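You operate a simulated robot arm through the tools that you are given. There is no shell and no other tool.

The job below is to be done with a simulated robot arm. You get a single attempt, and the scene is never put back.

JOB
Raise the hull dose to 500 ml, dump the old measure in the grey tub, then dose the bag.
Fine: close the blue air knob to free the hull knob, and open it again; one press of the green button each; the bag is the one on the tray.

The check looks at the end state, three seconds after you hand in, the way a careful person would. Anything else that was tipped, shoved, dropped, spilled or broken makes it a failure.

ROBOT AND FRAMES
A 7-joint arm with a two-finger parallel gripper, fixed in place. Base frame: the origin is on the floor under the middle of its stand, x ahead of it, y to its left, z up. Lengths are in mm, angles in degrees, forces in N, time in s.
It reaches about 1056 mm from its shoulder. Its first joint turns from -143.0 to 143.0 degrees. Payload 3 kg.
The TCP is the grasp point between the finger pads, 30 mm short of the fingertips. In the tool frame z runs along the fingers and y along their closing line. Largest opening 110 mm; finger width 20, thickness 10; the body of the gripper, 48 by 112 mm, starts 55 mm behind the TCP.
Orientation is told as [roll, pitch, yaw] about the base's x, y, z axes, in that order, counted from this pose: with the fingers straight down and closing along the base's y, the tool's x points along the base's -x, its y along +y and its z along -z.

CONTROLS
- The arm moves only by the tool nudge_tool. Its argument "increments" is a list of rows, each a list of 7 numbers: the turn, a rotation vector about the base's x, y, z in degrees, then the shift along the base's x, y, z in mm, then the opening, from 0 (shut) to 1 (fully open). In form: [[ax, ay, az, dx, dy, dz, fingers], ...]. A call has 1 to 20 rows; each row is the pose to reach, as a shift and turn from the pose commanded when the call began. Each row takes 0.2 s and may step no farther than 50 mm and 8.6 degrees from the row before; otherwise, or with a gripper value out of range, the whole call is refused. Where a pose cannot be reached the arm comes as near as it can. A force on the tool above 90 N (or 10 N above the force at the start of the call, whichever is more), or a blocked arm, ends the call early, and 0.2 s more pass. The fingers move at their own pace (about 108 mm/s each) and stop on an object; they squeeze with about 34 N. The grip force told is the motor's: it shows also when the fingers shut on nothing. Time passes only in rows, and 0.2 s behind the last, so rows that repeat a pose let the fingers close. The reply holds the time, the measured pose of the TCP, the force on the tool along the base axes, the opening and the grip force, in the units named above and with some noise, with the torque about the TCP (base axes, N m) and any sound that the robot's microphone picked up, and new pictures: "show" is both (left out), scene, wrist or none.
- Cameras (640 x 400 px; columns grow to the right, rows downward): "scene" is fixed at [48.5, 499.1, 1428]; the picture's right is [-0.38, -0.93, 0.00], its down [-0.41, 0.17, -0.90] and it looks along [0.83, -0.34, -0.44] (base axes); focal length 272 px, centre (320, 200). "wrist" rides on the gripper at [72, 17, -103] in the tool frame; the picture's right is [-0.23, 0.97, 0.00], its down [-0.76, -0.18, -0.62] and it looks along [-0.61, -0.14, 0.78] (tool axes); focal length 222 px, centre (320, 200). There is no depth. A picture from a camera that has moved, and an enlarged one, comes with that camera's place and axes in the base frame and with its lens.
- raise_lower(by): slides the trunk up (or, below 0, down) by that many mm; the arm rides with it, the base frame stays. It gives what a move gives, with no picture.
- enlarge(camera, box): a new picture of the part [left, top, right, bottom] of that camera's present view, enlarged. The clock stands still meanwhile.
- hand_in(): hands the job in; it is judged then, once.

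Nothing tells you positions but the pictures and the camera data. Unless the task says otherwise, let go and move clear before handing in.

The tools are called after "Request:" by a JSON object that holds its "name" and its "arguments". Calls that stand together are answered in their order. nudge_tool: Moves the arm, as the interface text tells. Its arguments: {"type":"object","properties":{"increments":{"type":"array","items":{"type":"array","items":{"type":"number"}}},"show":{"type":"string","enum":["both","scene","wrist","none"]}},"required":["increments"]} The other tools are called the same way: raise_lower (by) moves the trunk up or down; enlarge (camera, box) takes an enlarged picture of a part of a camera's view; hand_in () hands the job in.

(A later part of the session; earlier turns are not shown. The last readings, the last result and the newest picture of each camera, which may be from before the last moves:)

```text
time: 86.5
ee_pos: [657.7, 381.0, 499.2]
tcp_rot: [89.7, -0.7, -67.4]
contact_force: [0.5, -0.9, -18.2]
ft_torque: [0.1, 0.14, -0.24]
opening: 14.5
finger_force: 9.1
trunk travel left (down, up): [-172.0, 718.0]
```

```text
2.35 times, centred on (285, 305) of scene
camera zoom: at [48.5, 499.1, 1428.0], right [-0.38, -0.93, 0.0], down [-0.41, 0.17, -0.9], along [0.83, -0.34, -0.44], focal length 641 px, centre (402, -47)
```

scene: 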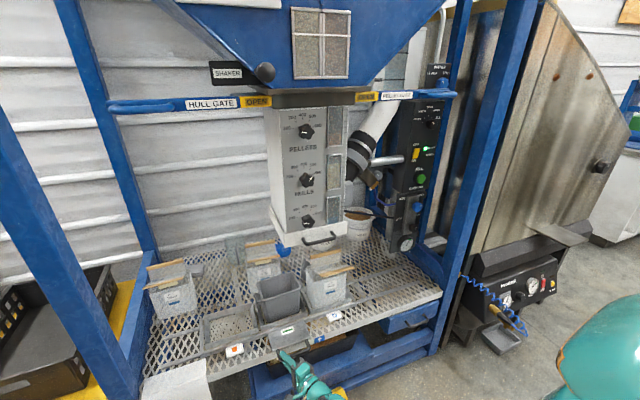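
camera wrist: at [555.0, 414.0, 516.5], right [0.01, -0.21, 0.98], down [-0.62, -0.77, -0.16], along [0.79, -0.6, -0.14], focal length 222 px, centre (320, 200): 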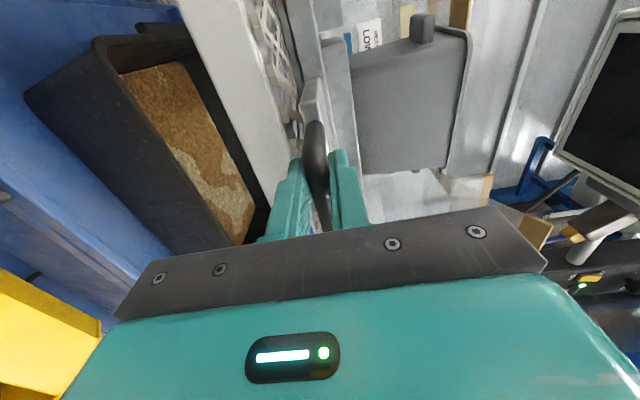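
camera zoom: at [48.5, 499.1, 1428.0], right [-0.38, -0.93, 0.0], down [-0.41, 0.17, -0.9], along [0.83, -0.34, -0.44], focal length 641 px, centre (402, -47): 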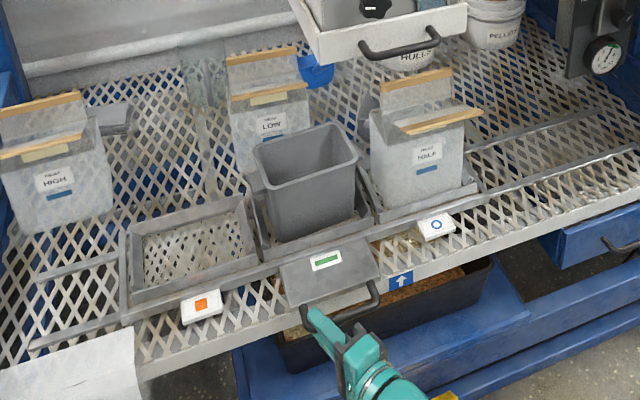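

The carriage has moved about 116 mm and everything on it is upright, so about 80 mm remains. I'll continue with a gentle yaw.

Request:
{"name": "nudge_tool", "arguments": {"increments": [[0, 0, 2, 0, 6, -1, 0.05], [0, 0, 4, 0, 12, -1, 0.05], [0, 0, 6, 0, 18, -1, 0.05], [0, 0, 8, 0, 24, -1, 0.05], [0, 0, 10, 0, 30, -1, 0.05], [0, 0, 12, 0, 36, -1, 0.05], [0, 0, 14, 0, 42, -1, 0.05]]}}

Request:
{"name": "enlarge", "arguments": {"camera": "scene", "box": [150, 220, 360, 390]}}

```text
time: 88.0
ee_pos: [659.9, 422.7, 499.6]
tcp_rot: [89.7, -0.6, -53.6]
contact_force: [3.8, -2.4, -11.5]
ft_torque: [0.97, -0.22, -1.41]
opening: 14.1
finger_force: 45.4
trunk travel left (down, up): [-172.0, 718.0]
camera wrist: at [533.0, 421.3, 516.2], right [0.13, -0.17, 0.98], down [-0.05, -0.99, -0.16], along [0.99, -0.03, -0.14], focal length 222 px, centre (320, 200)
```

scene: 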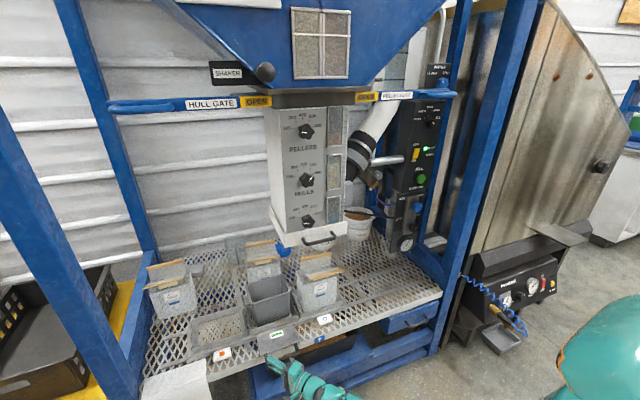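
wrist: 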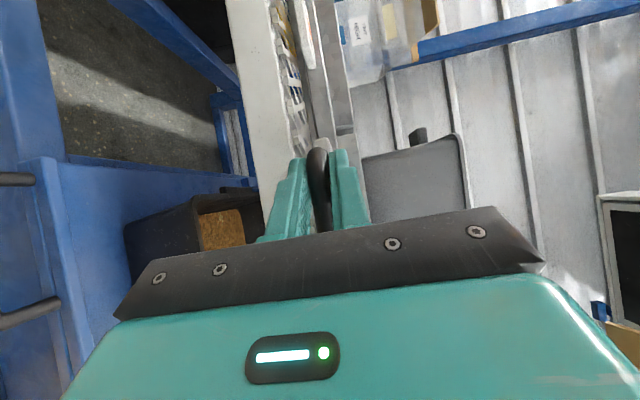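

```text
2.35 times, centred on (255, 305) of scene
camera zoom: at [48.5, 499.1, 1428.0], right [-0.38, -0.93, 0.0], down [-0.41, 0.17, -0.9], along [0.83, -0.34, -0.44], focal length 641 px, centre (473, -47)
```

zoom: 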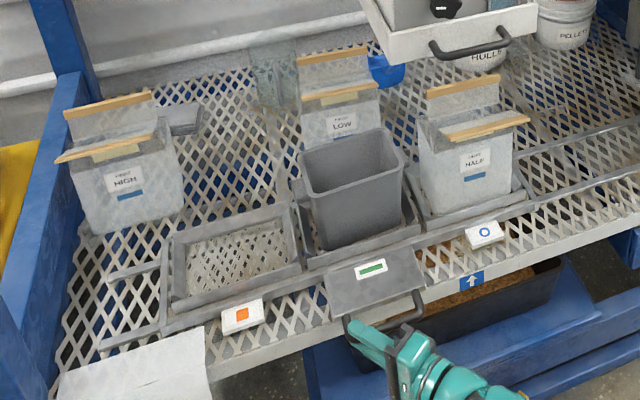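

Request:
{"name": "enlarge", "arguments": {"camera": "scene", "box": [130, 320, 260, 400]}}

Request:
{"name": "enlarge", "arguments": {"camera": "wrist", "box": [200, 0, 480, 220]}}

Request:
{"name": "enlarge", "arguments": {"camera": "scene", "box": [270, 270, 370, 360]}}

```text
4.92 times, centred on (195, 360) of scene
camera zoom: at [48.5, 499.1, 1428.0], right [-0.38, -0.93, 0.0], down [-0.41, 0.17, -0.9], along [0.83, -0.34, -0.44], focal length 1341 px, centre (935, -588)
```

zoom: 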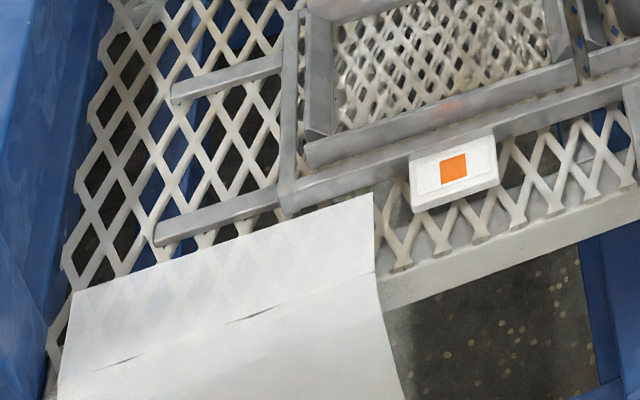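

```text
1.82 times, centred on (340, 110) of wrist
camera zoom: at [533.0, 421.3, 516.2], right [0.13, -0.17, 0.98], down [-0.05, -0.99, -0.16], along [0.99, -0.03, -0.14], focal length 404 px, centre (284, 364)
```

zoom: 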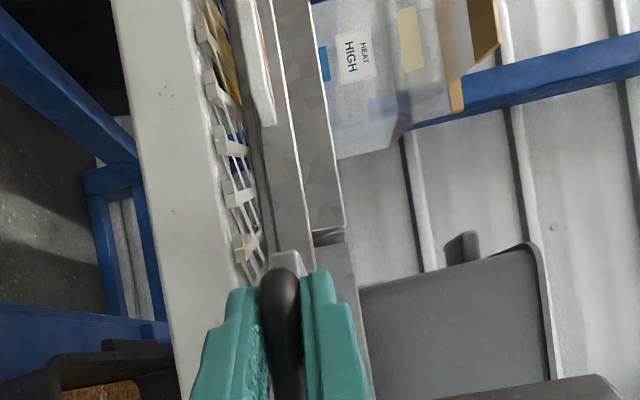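

```text
4.44 times, centred on (320, 315) of scene
camera zoom: at [48.5, 499.1, 1428.0], right [-0.38, -0.93, 0.0], down [-0.41, 0.17, -0.9], along [0.83, -0.34, -0.44], focal length 1211 px, centre (320, -311)
```

zoom: 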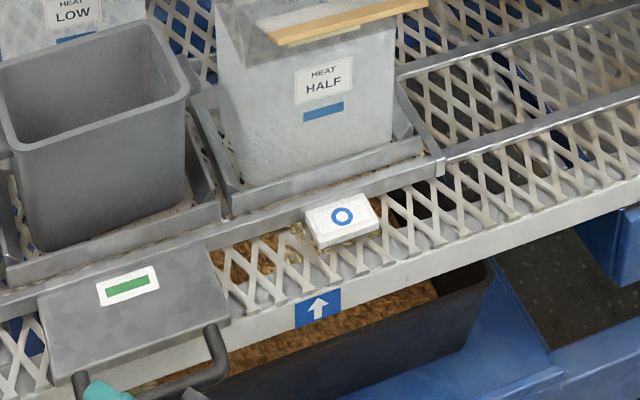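

The white thing at the left is a sheet draped over the shelf's front corner. It hasn't moved, but the orange tile will come close to it over the last 40 mm. I'll go on in small steps and watch it.

Request:
{"name": "nudge_tool", "arguments": {"increments": [[0, 0, 1.5, 0, 5, -1, 0.05], [0, 0, 3, 0, 10, -1, 0.05], [0, 0, 4.5, 0, 15, -1, 0.05], [0, 0, 6, 0, 20, -1, 0.05]], "show": "scene"}}

Request:
{"name": "enlarge", "arguments": {"camera": "scene", "box": [130, 320, 260, 400]}}

Request:
{"name": "enlarge", "arguments": {"camera": "scene", "box": [270, 270, 370, 360]}}

```text
time: 89.0
ee_pos: [657.8, 442.8, 498.9]
tcp_rot: [89.7, -0.6, -47.6]
contact_force: [10.8, 0.9, -4.6]
ft_torque: [0.87, -0.16, -1.3]
opening: 14.1
finger_force: 45.2
trunk travel left (down, up): [-172.0, 718.0]
```

scene: 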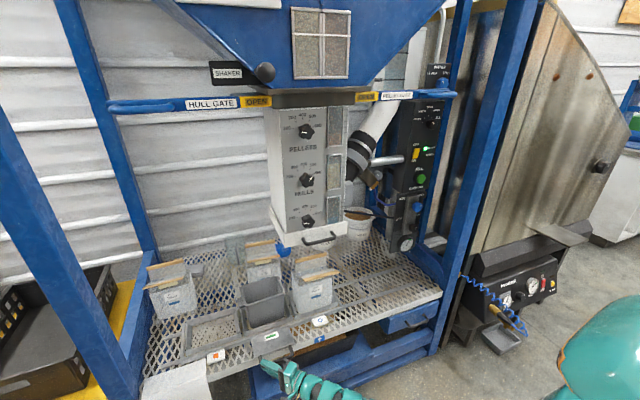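

```text
4.92 times, centred on (195, 360) of scene
camera zoom: at [48.5, 499.1, 1428.0], right [-0.38, -0.93, 0.0], down [-0.41, 0.17, -0.9], along [0.83, -0.34, -0.44], focal length 1341 px, centre (935, -588)
```

zoom: 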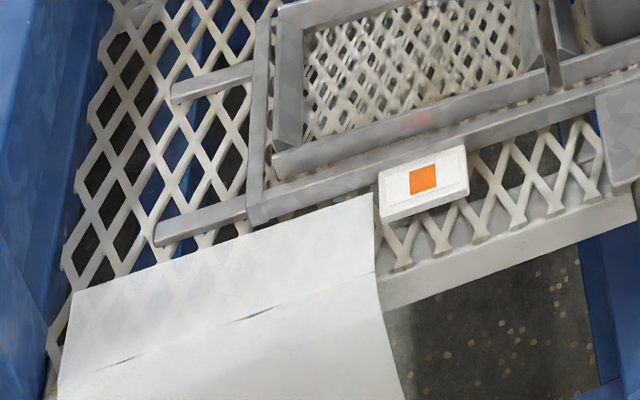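

```text
4.44 times, centred on (320, 315) of scene
camera zoom: at [48.5, 499.1, 1428.0], right [-0.38, -0.93, 0.0], down [-0.41, 0.17, -0.9], along [0.83, -0.34, -0.44], focal length 1211 px, centre (320, -311)
```

zoom: 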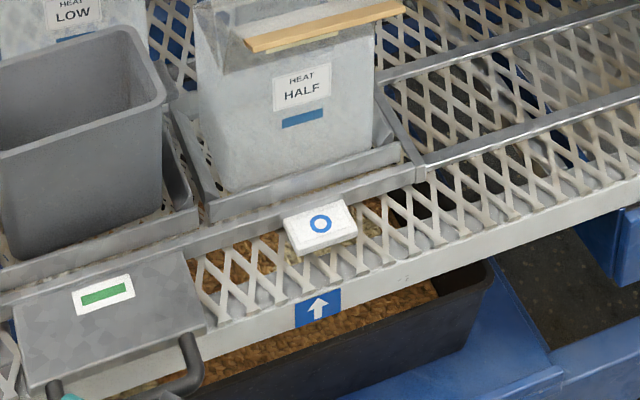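

Request:
{"name": "nudge_tool", "arguments": {"increments": [[0, 0, 0, 0, 0, 0, 0.05]], "show": "wrist"}}

Request:
{"name": "enlarge", "arguments": {"camera": "wrist", "box": [220, 0, 380, 110]}}

Request:
{"name": "enlarge", "arguments": {"camera": "wrist", "box": [260, 0, 330, 60]}}

```text
time: 89.5
ee_pos: [656.8, 443.1, 499.3]
tcp_rot: [89.8, -0.6, -47.6]
contact_force: [13.9, 2.4, -1.8]
ft_torque: [0.98, -0.12, -0.38]
opening: 14.1
finger_force: 45.1
trunk travel left (down, up): [-172.0, 718.0]
camera wrist: at [532.7, 428.6, 516.0], right [0.15, -0.16, 0.98], down [0.06, -0.98, -0.17], along [0.99, 0.08, -0.14], focal length 222 px, centre (320, 200)
```

wrist: 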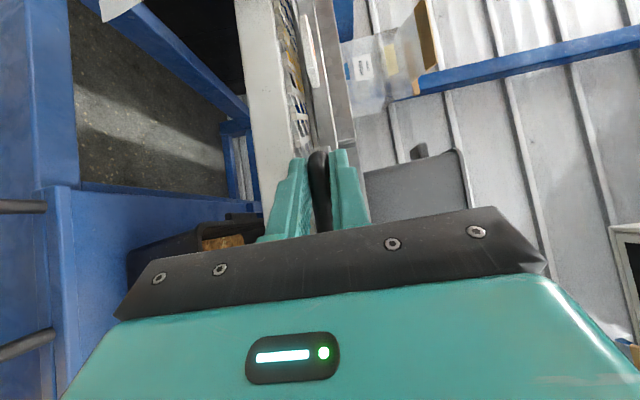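

```text
3.64 times, centred on (300, 55) of wrist
camera zoom: at [532.7, 428.6, 516.0], right [0.15, -0.16, 0.98], down [0.06, -0.98, -0.17], along [0.99, 0.08, -0.14], focal length 808 px, centre (393, 727)
```

zoom: 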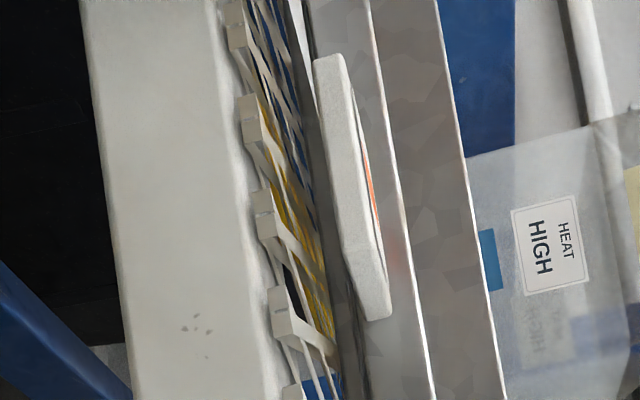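

```text
6.67 times, centred on (295, 30) of wrist
camera zoom: at [532.7, 428.6, 516.0], right [0.15, -0.16, 0.98], down [0.06, -0.98, -0.17], along [0.99, 0.08, -0.14], focal length 1481 px, centre (487, 1333)
```

zoom: 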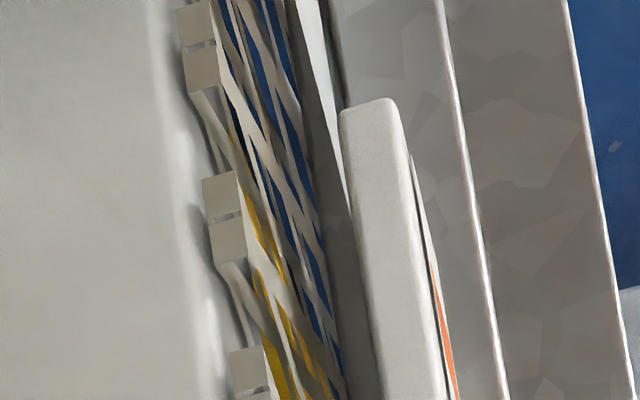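

In this grazing view the orange tile's underside (z≈494) is a few millimetres above the sheet (z≈490), so it should pass over. I'll go on in 6–7 mm steps, checking each time.

Request:
{"name": "nudge_tool", "arguments": {"increments": [[0, 0, 1, -1, 4, 0, 0.05], [0, 0, 2, -1, 7, 0, 0.05]], "show": "none"}}

Request:
{"name": "enlarge", "arguments": {"camera": "scene", "box": [130, 320, 260, 400]}}

Request:
{"name": "enlarge", "arguments": {"camera": "scene", "box": [270, 270, 370, 360]}}

Request:
{"name": "enlarge", "arguments": {"camera": "wrist", "box": [260, 0, 330, 60]}}

```text
time: 90.0
ee_pos: [657.1, 449.4, 499.0]
tcp_rot: [89.8, -0.7, -45.6]
contact_force: [16.5, 0.0, -2.2]
ft_torque: [0.92, -0.19, -0.99]
opening: 14.0
finger_force: 44.7
trunk travel left (down, up): [-172.0, 718.0]
```

```text
4.92 times, centred on (195, 360) of scene
camera zoom: at [48.5, 499.1, 1428.0], right [-0.38, -0.93, 0.0], down [-0.41, 0.17, -0.9], along [0.83, -0.34, -0.44], focal length 1341 px, centre (935, -588)
```

zoom: 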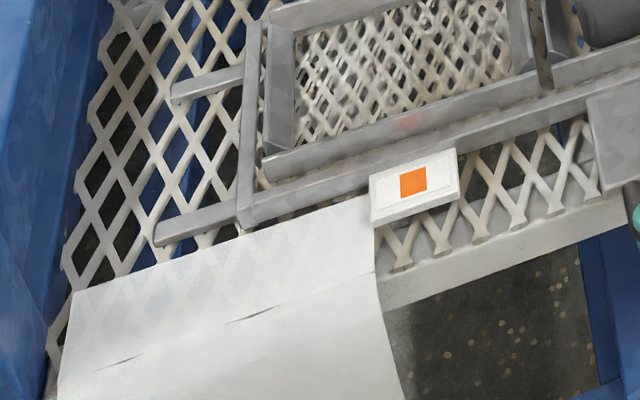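

```text
4.44 times, centred on (320, 315) of scene
camera zoom: at [48.5, 499.1, 1428.0], right [-0.38, -0.93, 0.0], down [-0.41, 0.17, -0.9], along [0.83, -0.34, -0.44], focal length 1211 px, centre (320, -311)
```

zoom: 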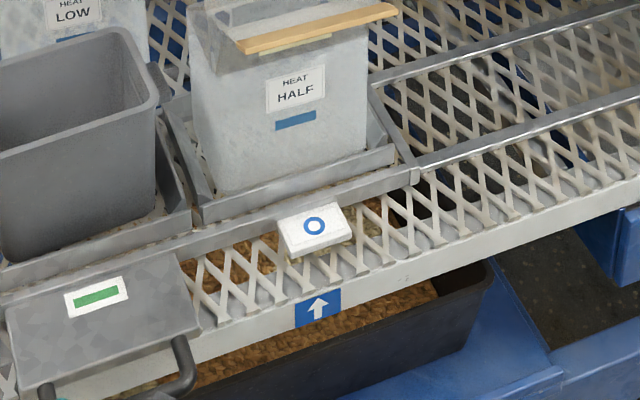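

```text
6.67 times, centred on (295, 30) of wrist
camera zoom: at [533.0, 430.5, 515.9], right [0.15, -0.15, 0.98], down [0.09, -0.98, -0.17], along [0.98, 0.11, -0.14], focal length 1481 px, centre (487, 1333)
```

zoom: 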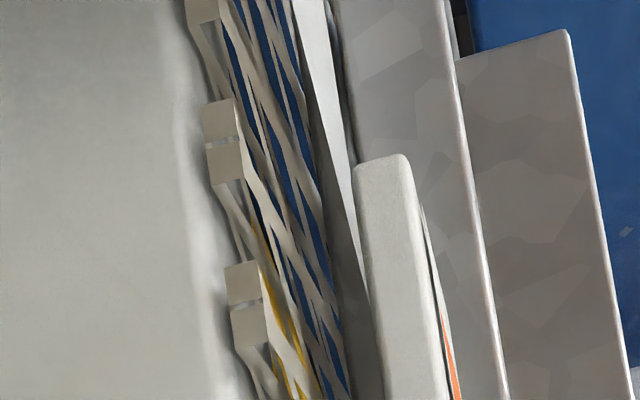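

Request:
{"name": "nudge_tool", "arguments": {"increments": [[0, 0, 1, -1.5, 3, 0, 0.05], [0, 0, 2, -1.5, 6, 0, 0.05]], "show": "none"}}

Request:
{"name": "enlarge", "arguments": {"camera": "scene", "box": [130, 320, 260, 400]}}

Request:
{"name": "enlarge", "arguments": {"camera": "scene", "box": [270, 270, 370, 360]}}

```text
time: 90.7
ee_pos: [656.4, 454.3, 498.7]
tcp_rot: [89.7, -0.6, -43.7]
contact_force: [28.7, 1.5, 4.9]
ft_torque: [0.97, -0.25, -1.06]
opening: 14.2
finger_force: 44.9
trunk travel left (down, up): [-172.0, 718.0]
```

```text
4.92 times, centred on (195, 360) of scene
camera zoom: at [48.5, 499.1, 1428.0], right [-0.38, -0.93, 0.0], down [-0.41, 0.17, -0.9], along [0.83, -0.34, -0.44], focal length 1341 px, centre (935, -588)
```

zoom: 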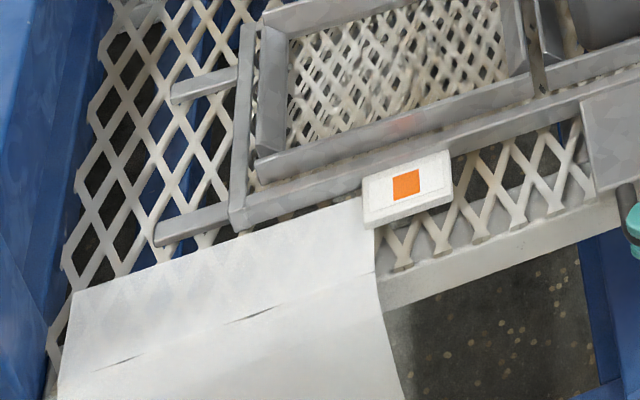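

```text
4.44 times, centred on (320, 315) of scene
camera zoom: at [48.5, 499.1, 1428.0], right [-0.38, -0.93, 0.0], down [-0.41, 0.17, -0.9], along [0.83, -0.34, -0.44], focal length 1211 px, centre (320, -311)
```

zoom: 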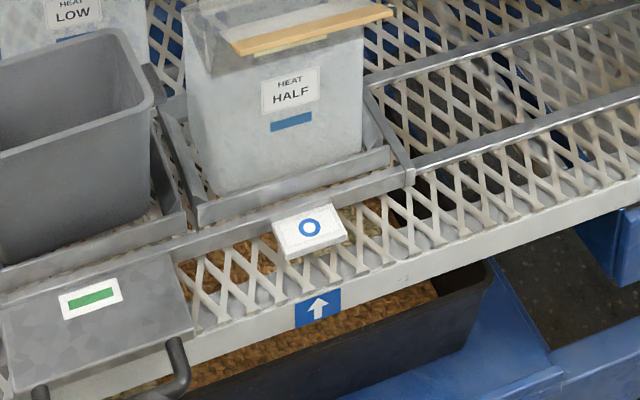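

The sheet is unaffected and the tile is passing over it. By image comparison, the blue mark needs about 10 mm more to sit where the green one was. I'll ease the x-load and finish.

Request:
{"name": "nudge_tool", "arguments": {"increments": [[0, 0, 1, 1, 3, 0, 0.05], [0, 0, 2, 2, 6, 0, 0.05], [0, 0, 3, 2, 10, 0, 0.05]], "show": "none"}}

Request:
{"name": "enlarge", "arguments": {"camera": "scene", "box": [130, 320, 260, 400]}}

Request:
{"name": "enlarge", "arguments": {"camera": "scene", "box": [270, 270, 370, 360]}}

```text
time: 91.5
ee_pos: [656.3, 464.8, 499.4]
tcp_rot: [89.9, -0.7, -40.5]
contact_force: [-10.5, -35.3, 6.5]
ft_torque: [0.91, -0.32, -0.39]
opening: 13.8
finger_force: 44.8
trunk travel left (down, up): [-172.0, 718.0]
```

```text
4.92 times, centred on (195, 360) of scene
camera zoom: at [48.5, 499.1, 1428.0], right [-0.38, -0.93, 0.0], down [-0.41, 0.17, -0.9], along [0.83, -0.34, -0.44], focal length 1341 px, centre (935, -588)
```

zoom: 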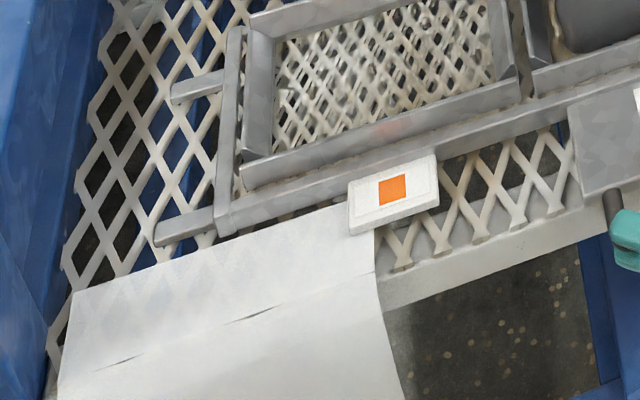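

```text
4.44 times, centred on (320, 315) of scene
camera zoom: at [48.5, 499.1, 1428.0], right [-0.38, -0.93, 0.0], down [-0.41, 0.17, -0.9], along [0.83, -0.34, -0.44], focal length 1211 px, centre (320, -311)
```

zoom: 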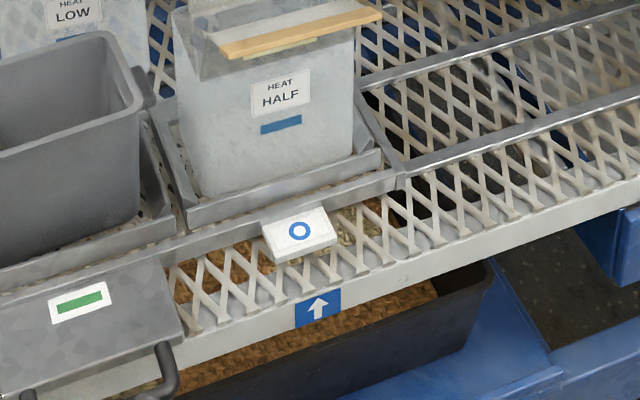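

The blue mark now sits exactly where the green one was, within about 2 mm. A 35 N push-back says the carriage reached its stop, and the sheet is untouched. I'll relax the push, then open and withdraw along the finger direction.

Request:
{"name": "nudge_tool", "arguments": {"increments": [[0, 0, 0, 0, -2, 0, 0.05], [0, 0, 0, 0, -2, 0, 0.12]]}}

```text
time: 92.0
ee_pos: [653.9, 465.2, 498.5]
tcp_rot: [89.8, -0.6, -40.3]
contact_force: [-4.1, 3.1, 5.9]
ft_torque: [0.08, -0.1, 0.22]
opening: 15.6
finger_force: 2.5
trunk travel left (down, up): [-172.0, 718.0]
camera wrist: at [532.0, 434.8, 515.0], right [0.17, -0.14, 0.98], down [0.18, -0.97, -0.17], along [0.97, 0.2, -0.14], focal length 222 px, centre (320, 200)
```

scene: 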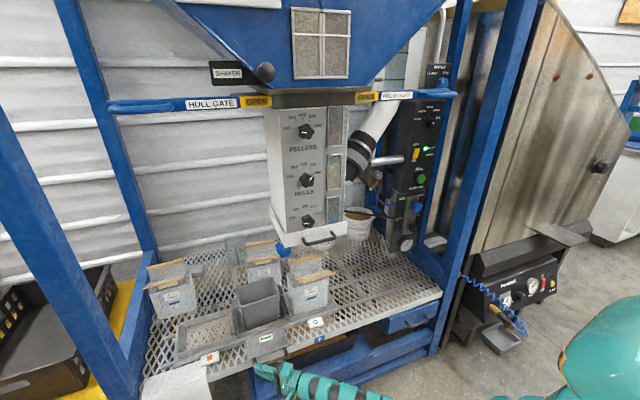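
wrist: 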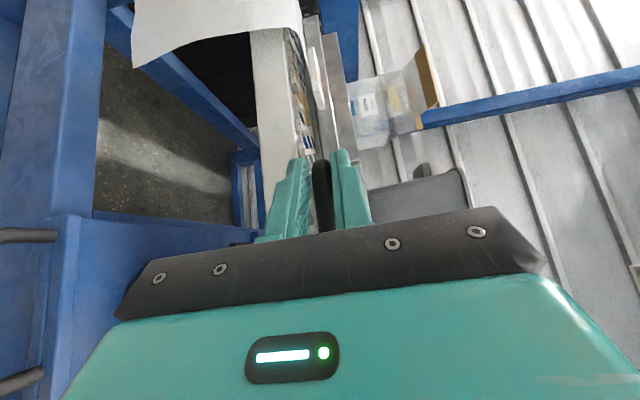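

Request:
{"name": "nudge_tool", "arguments": {"increments": [[0, 0, 0, 0, 0, 0, 0.3], [0, 0, 0, -3, -3, 0, 0.36], [0, 0, 0, -13, -15, 0, 0.36], [0, 0, 0, -26, -30, 0, 0.36], [0, 0, 0, -45, -45, 0, 0.36], [0, 0, 0, -65, -60, 0, 0.36]]}}

Request:
{"name": "enlarge", "arguments": {"camera": "scene", "box": [180, 220, 390, 390]}}

Request:
{"name": "enlarge", "arguments": {"camera": "scene", "box": [270, 270, 370, 360]}}

```text
time: 93.5
ee_pos: [603.6, 409.2, 490.7]
tcp_rot: [88.0, -0.3, -41.5]
contact_force: [-0.4, 0.4, 0.1]
ft_torque: [0.0, 0.01, 0.01]
opening: 39.6
finger_force: 0.1
out of reach, approached as far as the arm can: row 6
trunk travel left (down, up): [-172.0, 718.0]
camera wrist: at [482.1, 382.5, 512.1], right [0.19, -0.12, 0.97], down [0.15, -0.98, -0.15], along [0.97, 0.18, -0.17], focal length 222 px, centre (320, 200)
```

scene: 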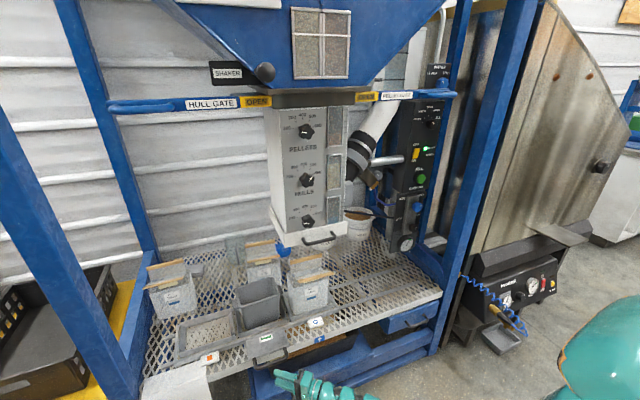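
wrist: 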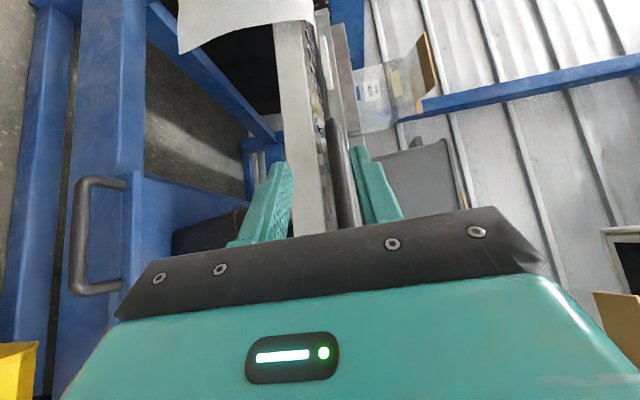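

```text
2.35 times, centred on (285, 305) of scene
camera zoom: at [48.5, 499.1, 1428.0], right [-0.38, -0.93, 0.0], down [-0.41, 0.17, -0.9], along [0.83, -0.34, -0.44], focal length 641 px, centre (402, -47)
```

zoom: 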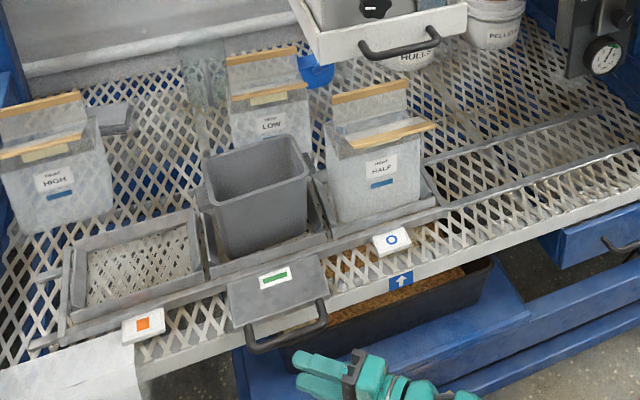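

```text
4.44 times, centred on (320, 315) of scene
camera zoom: at [48.5, 499.1, 1428.0], right [-0.38, -0.93, 0.0], down [-0.41, 0.17, -0.9], along [0.83, -0.34, -0.44], focal length 1211 px, centre (320, -311)
```

zoom: 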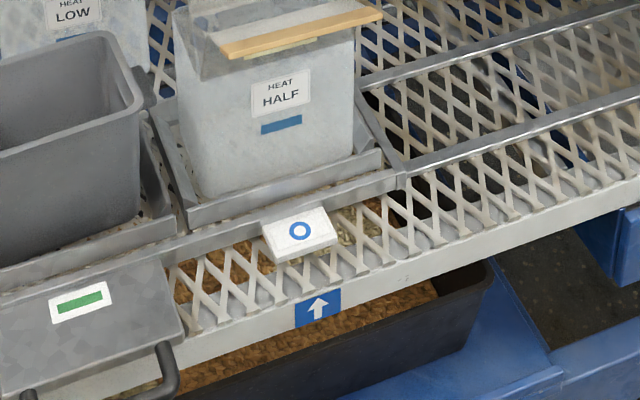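

The carriage is at rest with the bag bay at the arrow and everything upright. Now I'll swing the hand back to straight-forward while moving right, clear of the handle.

Request:
{"name": "nudge_tool", "arguments": {"increments": [[0, 0, -4, -5, -20, 5, 0.36], [0, 0, -12, -5, -45, 5, 0.36], [0, 0, -20, -5, -70, 5, 0.2], [0, 0, -28, -5, -95, 5, 0], [0, 0, -36, -5, -120, 5, 0], [0, 0, -44, -5, -145, 5, 0], [0, 0, -48.5, -5, -170, 5, 0]]}}

```text
time: 95.0
ee_pos: [586.4, 233.1, 504.5]
tcp_rot: [89.8, -0.7, -89.3]
contact_force: [0.4, -0.1, -0.9]
ft_torque: [0.01, 0.0, -0.01]
opening: 0.0
finger_force: 34.0
out of reach, approached as far as the arm can: row 3
trunk travel left (down, up): [-172.0, 718.0]
camera wrist: at [481.9, 305.3, 521.2], right [0.01, -0.22, 0.98], down [-0.61, -0.77, -0.17], along [0.79, -0.6, -0.14], focal length 222 px, centre (320, 200)
```

scene: 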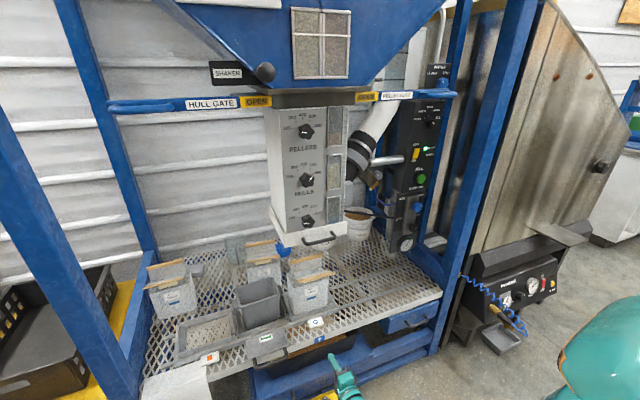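
wrist: 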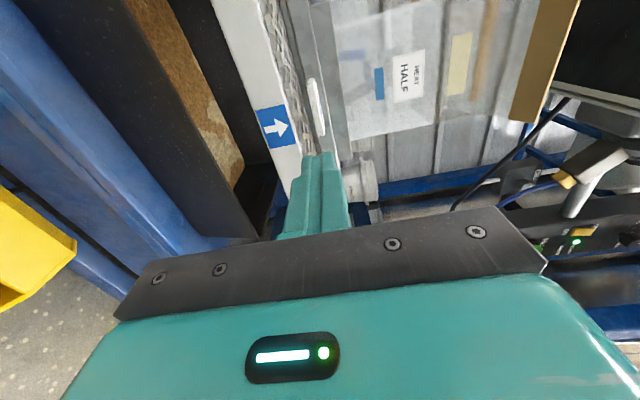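

I'm clear and facing forward again. I'll raise the trunk partway and check that the bag mouth is under the column opening.

Request:
{"name": "raise_lower", "arguments": {"by": 240}}

Request:
{"name": "nudge_tool", "arguments": {"increments": [[0, 0, 0, 0, 0, 0, 0]]}}

Request:
{"name": "enlarge", "arguments": {"camera": "wrist", "box": [0, 0, 560, 240]}}

Request:
{"name": "enlarge", "arguments": {"camera": "scene", "box": [220, 220, 360, 340]}}

```text
time: 97.5
ee_pos: [587.4, 233.1, 744.3]
tcp_rot: [89.8, -0.7, -89.0]
contact_force: [0.4, 0.7, 0.1]
ft_torque: [-0.03, -0.02, 0.0]
opening: 0.0
finger_force: 33.8
trunk travel left (down, up): [-412.0, 478.0]
```

```text
time: 98.0
ee_pos: [585.6, 233.4, 743.5]
tcp_rot: [89.8, -0.7, -89.1]
contact_force: [0.1, 0.8, 0.5]
ft_torque: [-0.03, 0.0, -0.02]
opening: 0.0
finger_force: 34.1
trunk travel left (down, up): [-412.0, 478.0]
camera wrist: at [481.9, 305.4, 761.0], right [0.01, -0.22, 0.98], down [-0.61, -0.77, -0.17], along [0.79, -0.6, -0.14], focal length 222 px, centre (320, 200)
```

scene: 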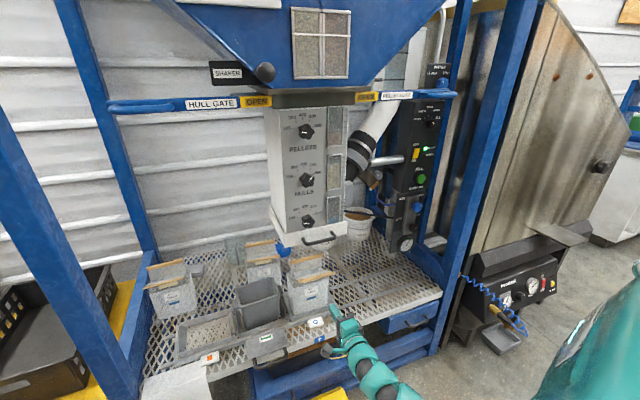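
wrist: 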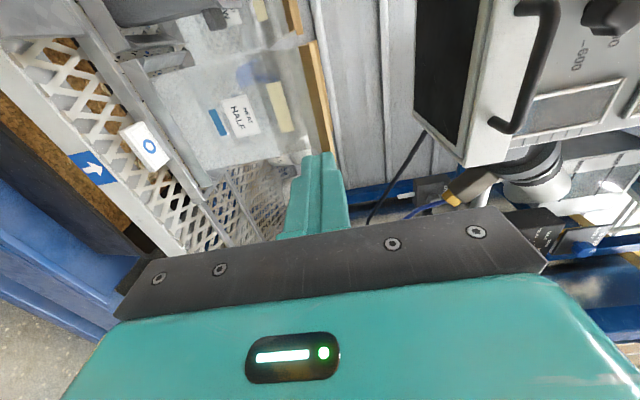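

```text
1.14 times, centred on (280, 120) of wrist
camera zoom: at [481.9, 305.4, 761.0], right [0.01, -0.22, 0.98], down [-0.61, -0.77, -0.17], along [0.79, -0.6, -0.14], focal length 254 px, centre (366, 291)
```

zoom: 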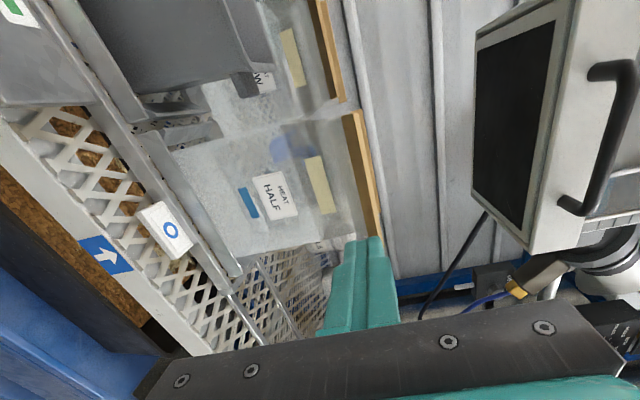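

```text
3.33 times, centred on (290, 280) of scene
camera zoom: at [48.5, 499.1, 1428.0], right [-0.38, -0.93, 0.0], down [-0.41, 0.17, -0.9], along [0.83, -0.34, -0.44], focal length 908 px, centre (420, -67)
```

zoom: 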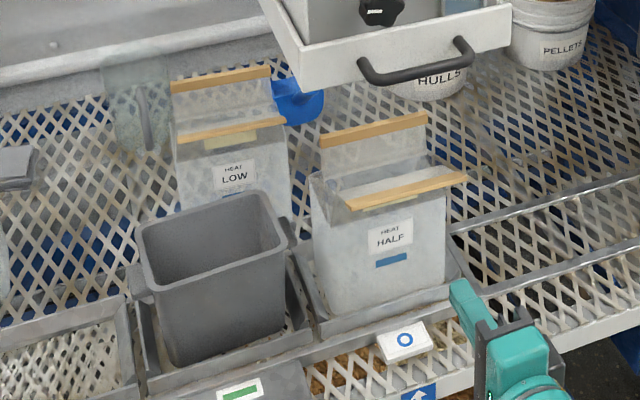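

The blue mark and the arrow match the earlier green-to-arrow relation within about 2–3 mm, and the bag mouth is open below the outlet. I'll go back up to the FILL button by the same safe path.

Request:
{"name": "raise_lower", "arguments": {"by": 225}}

Request:
{"name": "nudge_tool", "arguments": {"increments": [[0, 0, 0, 11, -30, 9, 0], [0, 0, 0, 22, -60, 18, 0], [0, 0, 0, 33, -89, 28, 0], [0, 0, 0, 38, -129, 28, 0], [0, 0, 0, 43, -169, 28, 0], [0, 0, 0, 48, -209, 28, 0], [0, 0, 0, 53, -249, 28, 0], [0, 0, 0, 58, -289, 28, 0], [0, 0, 0, 63, -329, 28, 0], [0, 0, 0, 68, -369, 28, 0], [0, 0, 0, 78, -409, 28, 0], [0, 0, 0, 88, -449, 28, 0], [0, 0, 0, 98, -489, 28, 0], [0, 0, 0, 118, -524, 28, 0], [0, 0, 0, 148, -538, 28, 0]]}}

```text
time: 100.3
ee_pos: [586.5, 232.8, 970.0]
tcp_rot: [89.8, -0.7, -89.1]
contact_force: [0.2, -0.2, 0.0]
ft_torque: [0.01, 0.0, 0.02]
opening: 0.2
finger_force: 34.1
trunk travel left (down, up): [-637.0, 253.0]
```

```text
time: 103.5
ee_pos: [735.2, -306.1, 996.9]
tcp_rot: [89.8, -0.7, -89.0]
contact_force: [0.0, 0.7, 0.0]
ft_torque: [0.0, -0.03, 0.04]
opening: 0.2
finger_force: 34.2
trunk travel left (down, up): [-637.0, 253.0]
camera wrist: at [630.9, -233.1, 1013.6], right [0.01, -0.22, 0.98], down [-0.61, -0.77, -0.17], along [0.79, -0.59, -0.14], focal length 222 px, centre (320, 200)
```

scene: 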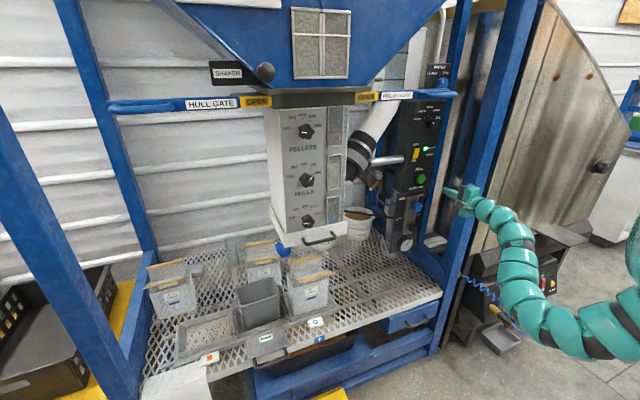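
wrist: 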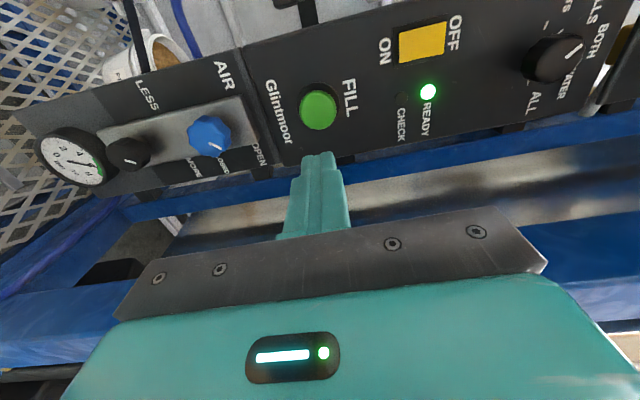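

READY is lit. I'll approach the button and check alignment just short of contact.

Request:
{"name": "nudge_tool", "arguments": {"increments": [[0, 0, 0, 30, 1, 0, 0], [0, 0, 0, 60, 1.5, 0, 0], [0, 0, 0, 90, 2, 0, 0], [0, 0, 0, 112, 2, 0, 0]], "show": "wrist"}}

Request:
{"name": "enlarge", "arguments": {"camera": "wrist", "box": [230, 90, 410, 230]}}

```text
time: 104.5
ee_pos: [846.4, -300.5, 994.2]
tcp_rot: [89.7, -0.7, -89.0]
contact_force: [0.7, -0.1, -0.5]
ft_torque: [0.01, -0.03, 0.01]
opening: 0.2
finger_force: 34.0
trunk travel left (down, up): [-637.0, 253.0]
camera wrist: at [742.6, -228.8, 1012.0], right [0.01, -0.22, 0.98], down [-0.61, -0.77, -0.17], along [0.79, -0.6, -0.14], focal length 222 px, centre (320, 200)
```

wrist: 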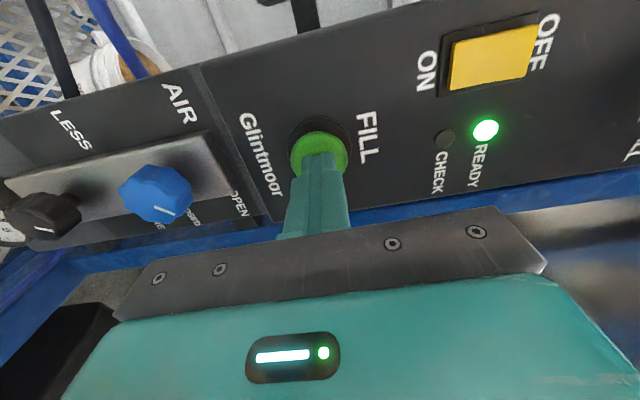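

```text
2.86 times, centred on (320, 160) of wrist
camera zoom: at [742.6, -228.8, 1012.0], right [0.01, -0.22, 0.98], down [-0.61, -0.77, -0.17], along [0.79, -0.6, -0.14], focal length 635 px, centre (320, 314)
```

zoom: 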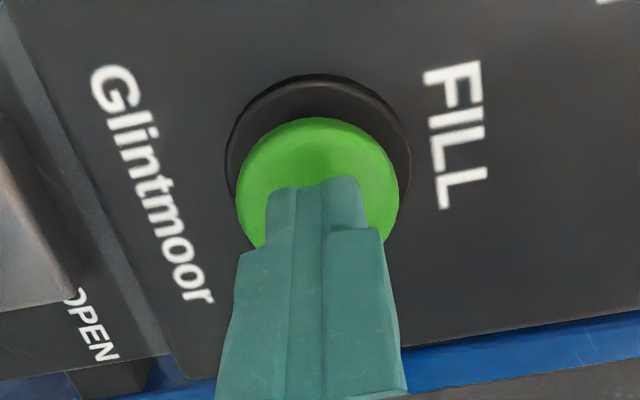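

Aligned on the button. One press now, in the same gentle way.

Request:
{"name": "nudge_tool", "arguments": {"increments": [[0, 0, 0, 7, -2, 1.5, 0], [0, 0, 0, 11, -2, 1.5, 0], [0, 0, 0, 14, -2, 1.5, 0]], "show": "both"}}

```text
time: 105.3
ee_pos: [858.6, -304.0, 999.0]
tcp_rot: [89.7, -0.7, -89.0]
contact_force: [-4.3, 1.9, -0.5]
ft_torque: [-0.02, 0.06, 0.06]
opening: 0.0
finger_force: 34.3
trunk travel left (down, up): [-637.0, 253.0]
camera wrist: at [755.4, -232.2, 1015.1], right [0.01, -0.22, 0.98], down [-0.61, -0.77, -0.17], along [0.79, -0.59, -0.14], focal length 222 px, centre (320, 200)
```

scene: 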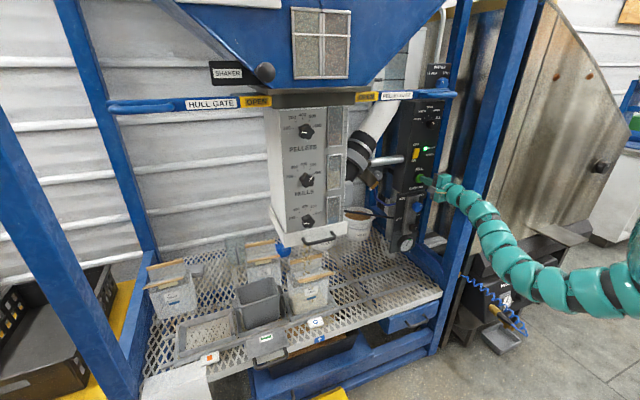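
wrist: 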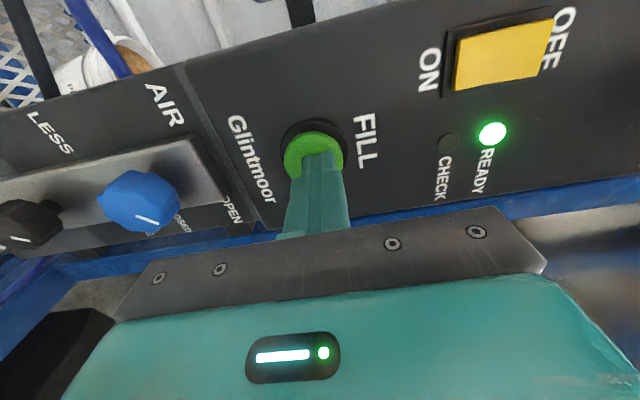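

There's light contact at 4 N but no flow yet. I'll continue the same press by another 2–3 mm without backing off.

Request:
{"name": "nudge_tool", "arguments": {"increments": [[0, 0, 0, 2.5, 0, 0, 0]], "show": "scene"}}

Request:
{"name": "enlarge", "arguments": {"camera": "scene", "box": [240, 130, 380, 330]}}

```text
time: 105.7
ee_pos: [861.2, -304.9, 998.3]
tcp_rot: [89.8, -0.6, -89.0]
contact_force: [-14.1, 4.4, -2.1]
ft_torque: [0.03, 0.14, 0.08]
opening: 0.0
finger_force: 33.8
trunk travel left (down, up): [-637.0, 253.0]
```

scene: 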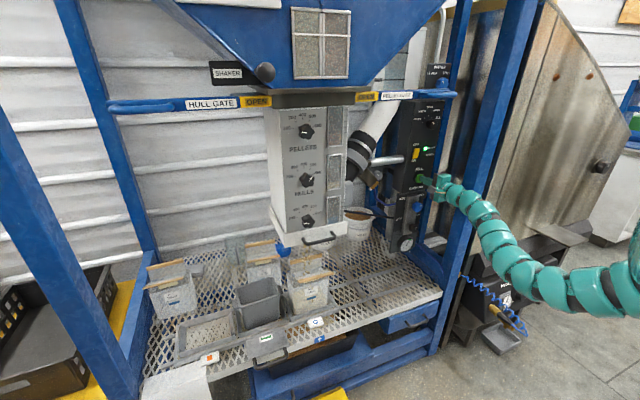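

```text
2.00 times, centred on (310, 230) of scene
camera zoom: at [48.5, 499.1, 1428.0], right [-0.38, -0.93, 0.0], down [-0.41, 0.17, -0.9], along [0.83, -0.34, -0.44], focal length 545 px, centre (340, 140)
```

zoom: 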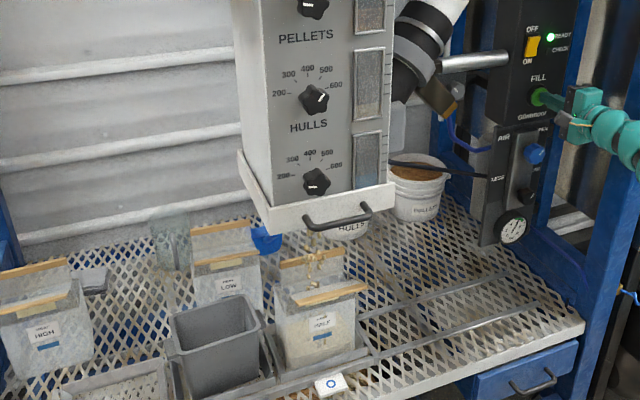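

The dose is streaming into the HALF bag. I'll release the button straight back and wait for the cycle to finish.

Request:
{"name": "nudge_tool", "arguments": {"increments": [[0, 0, 0, -15, 0, 0, 0], [0, 0, 0, -40, 0, 0, 0], [0, 0, 0, -70, 0, 0, 0], [0, 0, 0, -70, 0, 0, 0], [0, 0, 0, -70, 0, 0, 0], [0, 0, 0, -70, 0, 0, 0], [0, 0, 0, -70, 0, 0, 0], [0, 0, 0, -70, 0, 0, 0], [0, 0, 0, -70, 0, 0, 0], [0, 0, 0, -70, 0, 0, 0]]}}

Request:
{"name": "enlarge", "arguments": {"camera": "scene", "box": [220, 220, 360, 340]}}

Request:
{"name": "enlarge", "arguments": {"camera": "scene", "box": [270, 100, 450, 260]}}

```text
time: 107.9
ee_pos: [791.7, -307.2, 999.0]
tcp_rot: [89.8, -0.6, -89.0]
contact_force: [0.0, -0.1, -0.7]
ft_torque: [-0.02, -0.01, 0.02]
opening: 0.1
finger_force: 34.0
trunk travel left (down, up): [-637.0, 253.0]
camera wrist: at [687.1, -233.8, 1016.3], right [0.01, -0.22, 0.98], down [-0.61, -0.77, -0.17], along [0.79, -0.6, -0.14], focal length 222 px, centre (320, 200)
```

scene: 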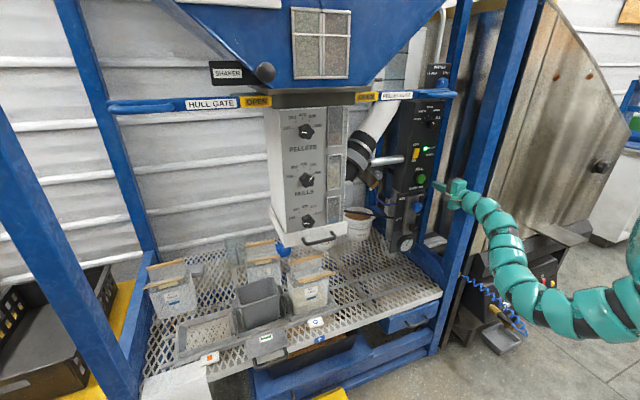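
wrist: 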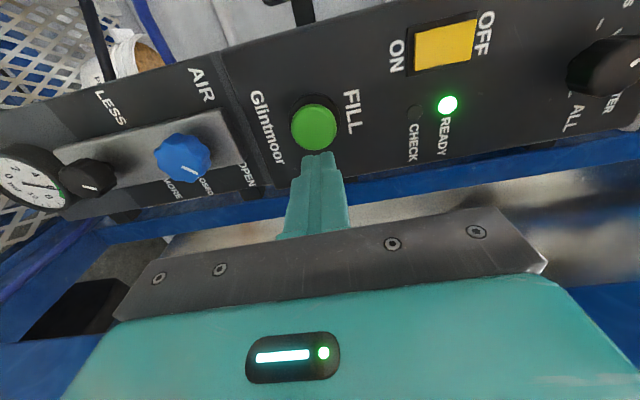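

```text
3.33 times, centred on (290, 280) of scene
camera zoom: at [48.5, 499.1, 1428.0], right [-0.38, -0.93, 0.0], down [-0.41, 0.17, -0.9], along [0.83, -0.34, -0.44], focal length 908 px, centre (420, -67)
```

zoom: 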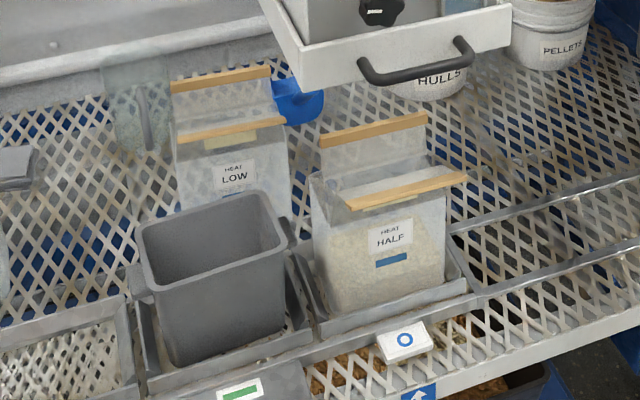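

```text
2.50 times, centred on (360, 180) of scene
camera zoom: at [48.5, 499.1, 1428.0], right [-0.38, -0.93, 0.0], down [-0.41, 0.17, -0.9], along [0.83, -0.34, -0.44], focal length 681 px, centre (220, 250)
```

zoom: 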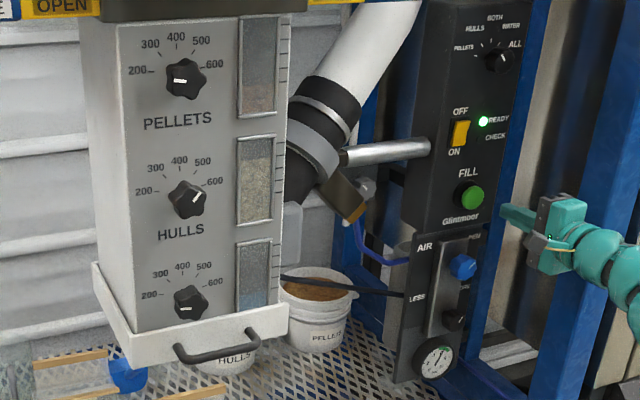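

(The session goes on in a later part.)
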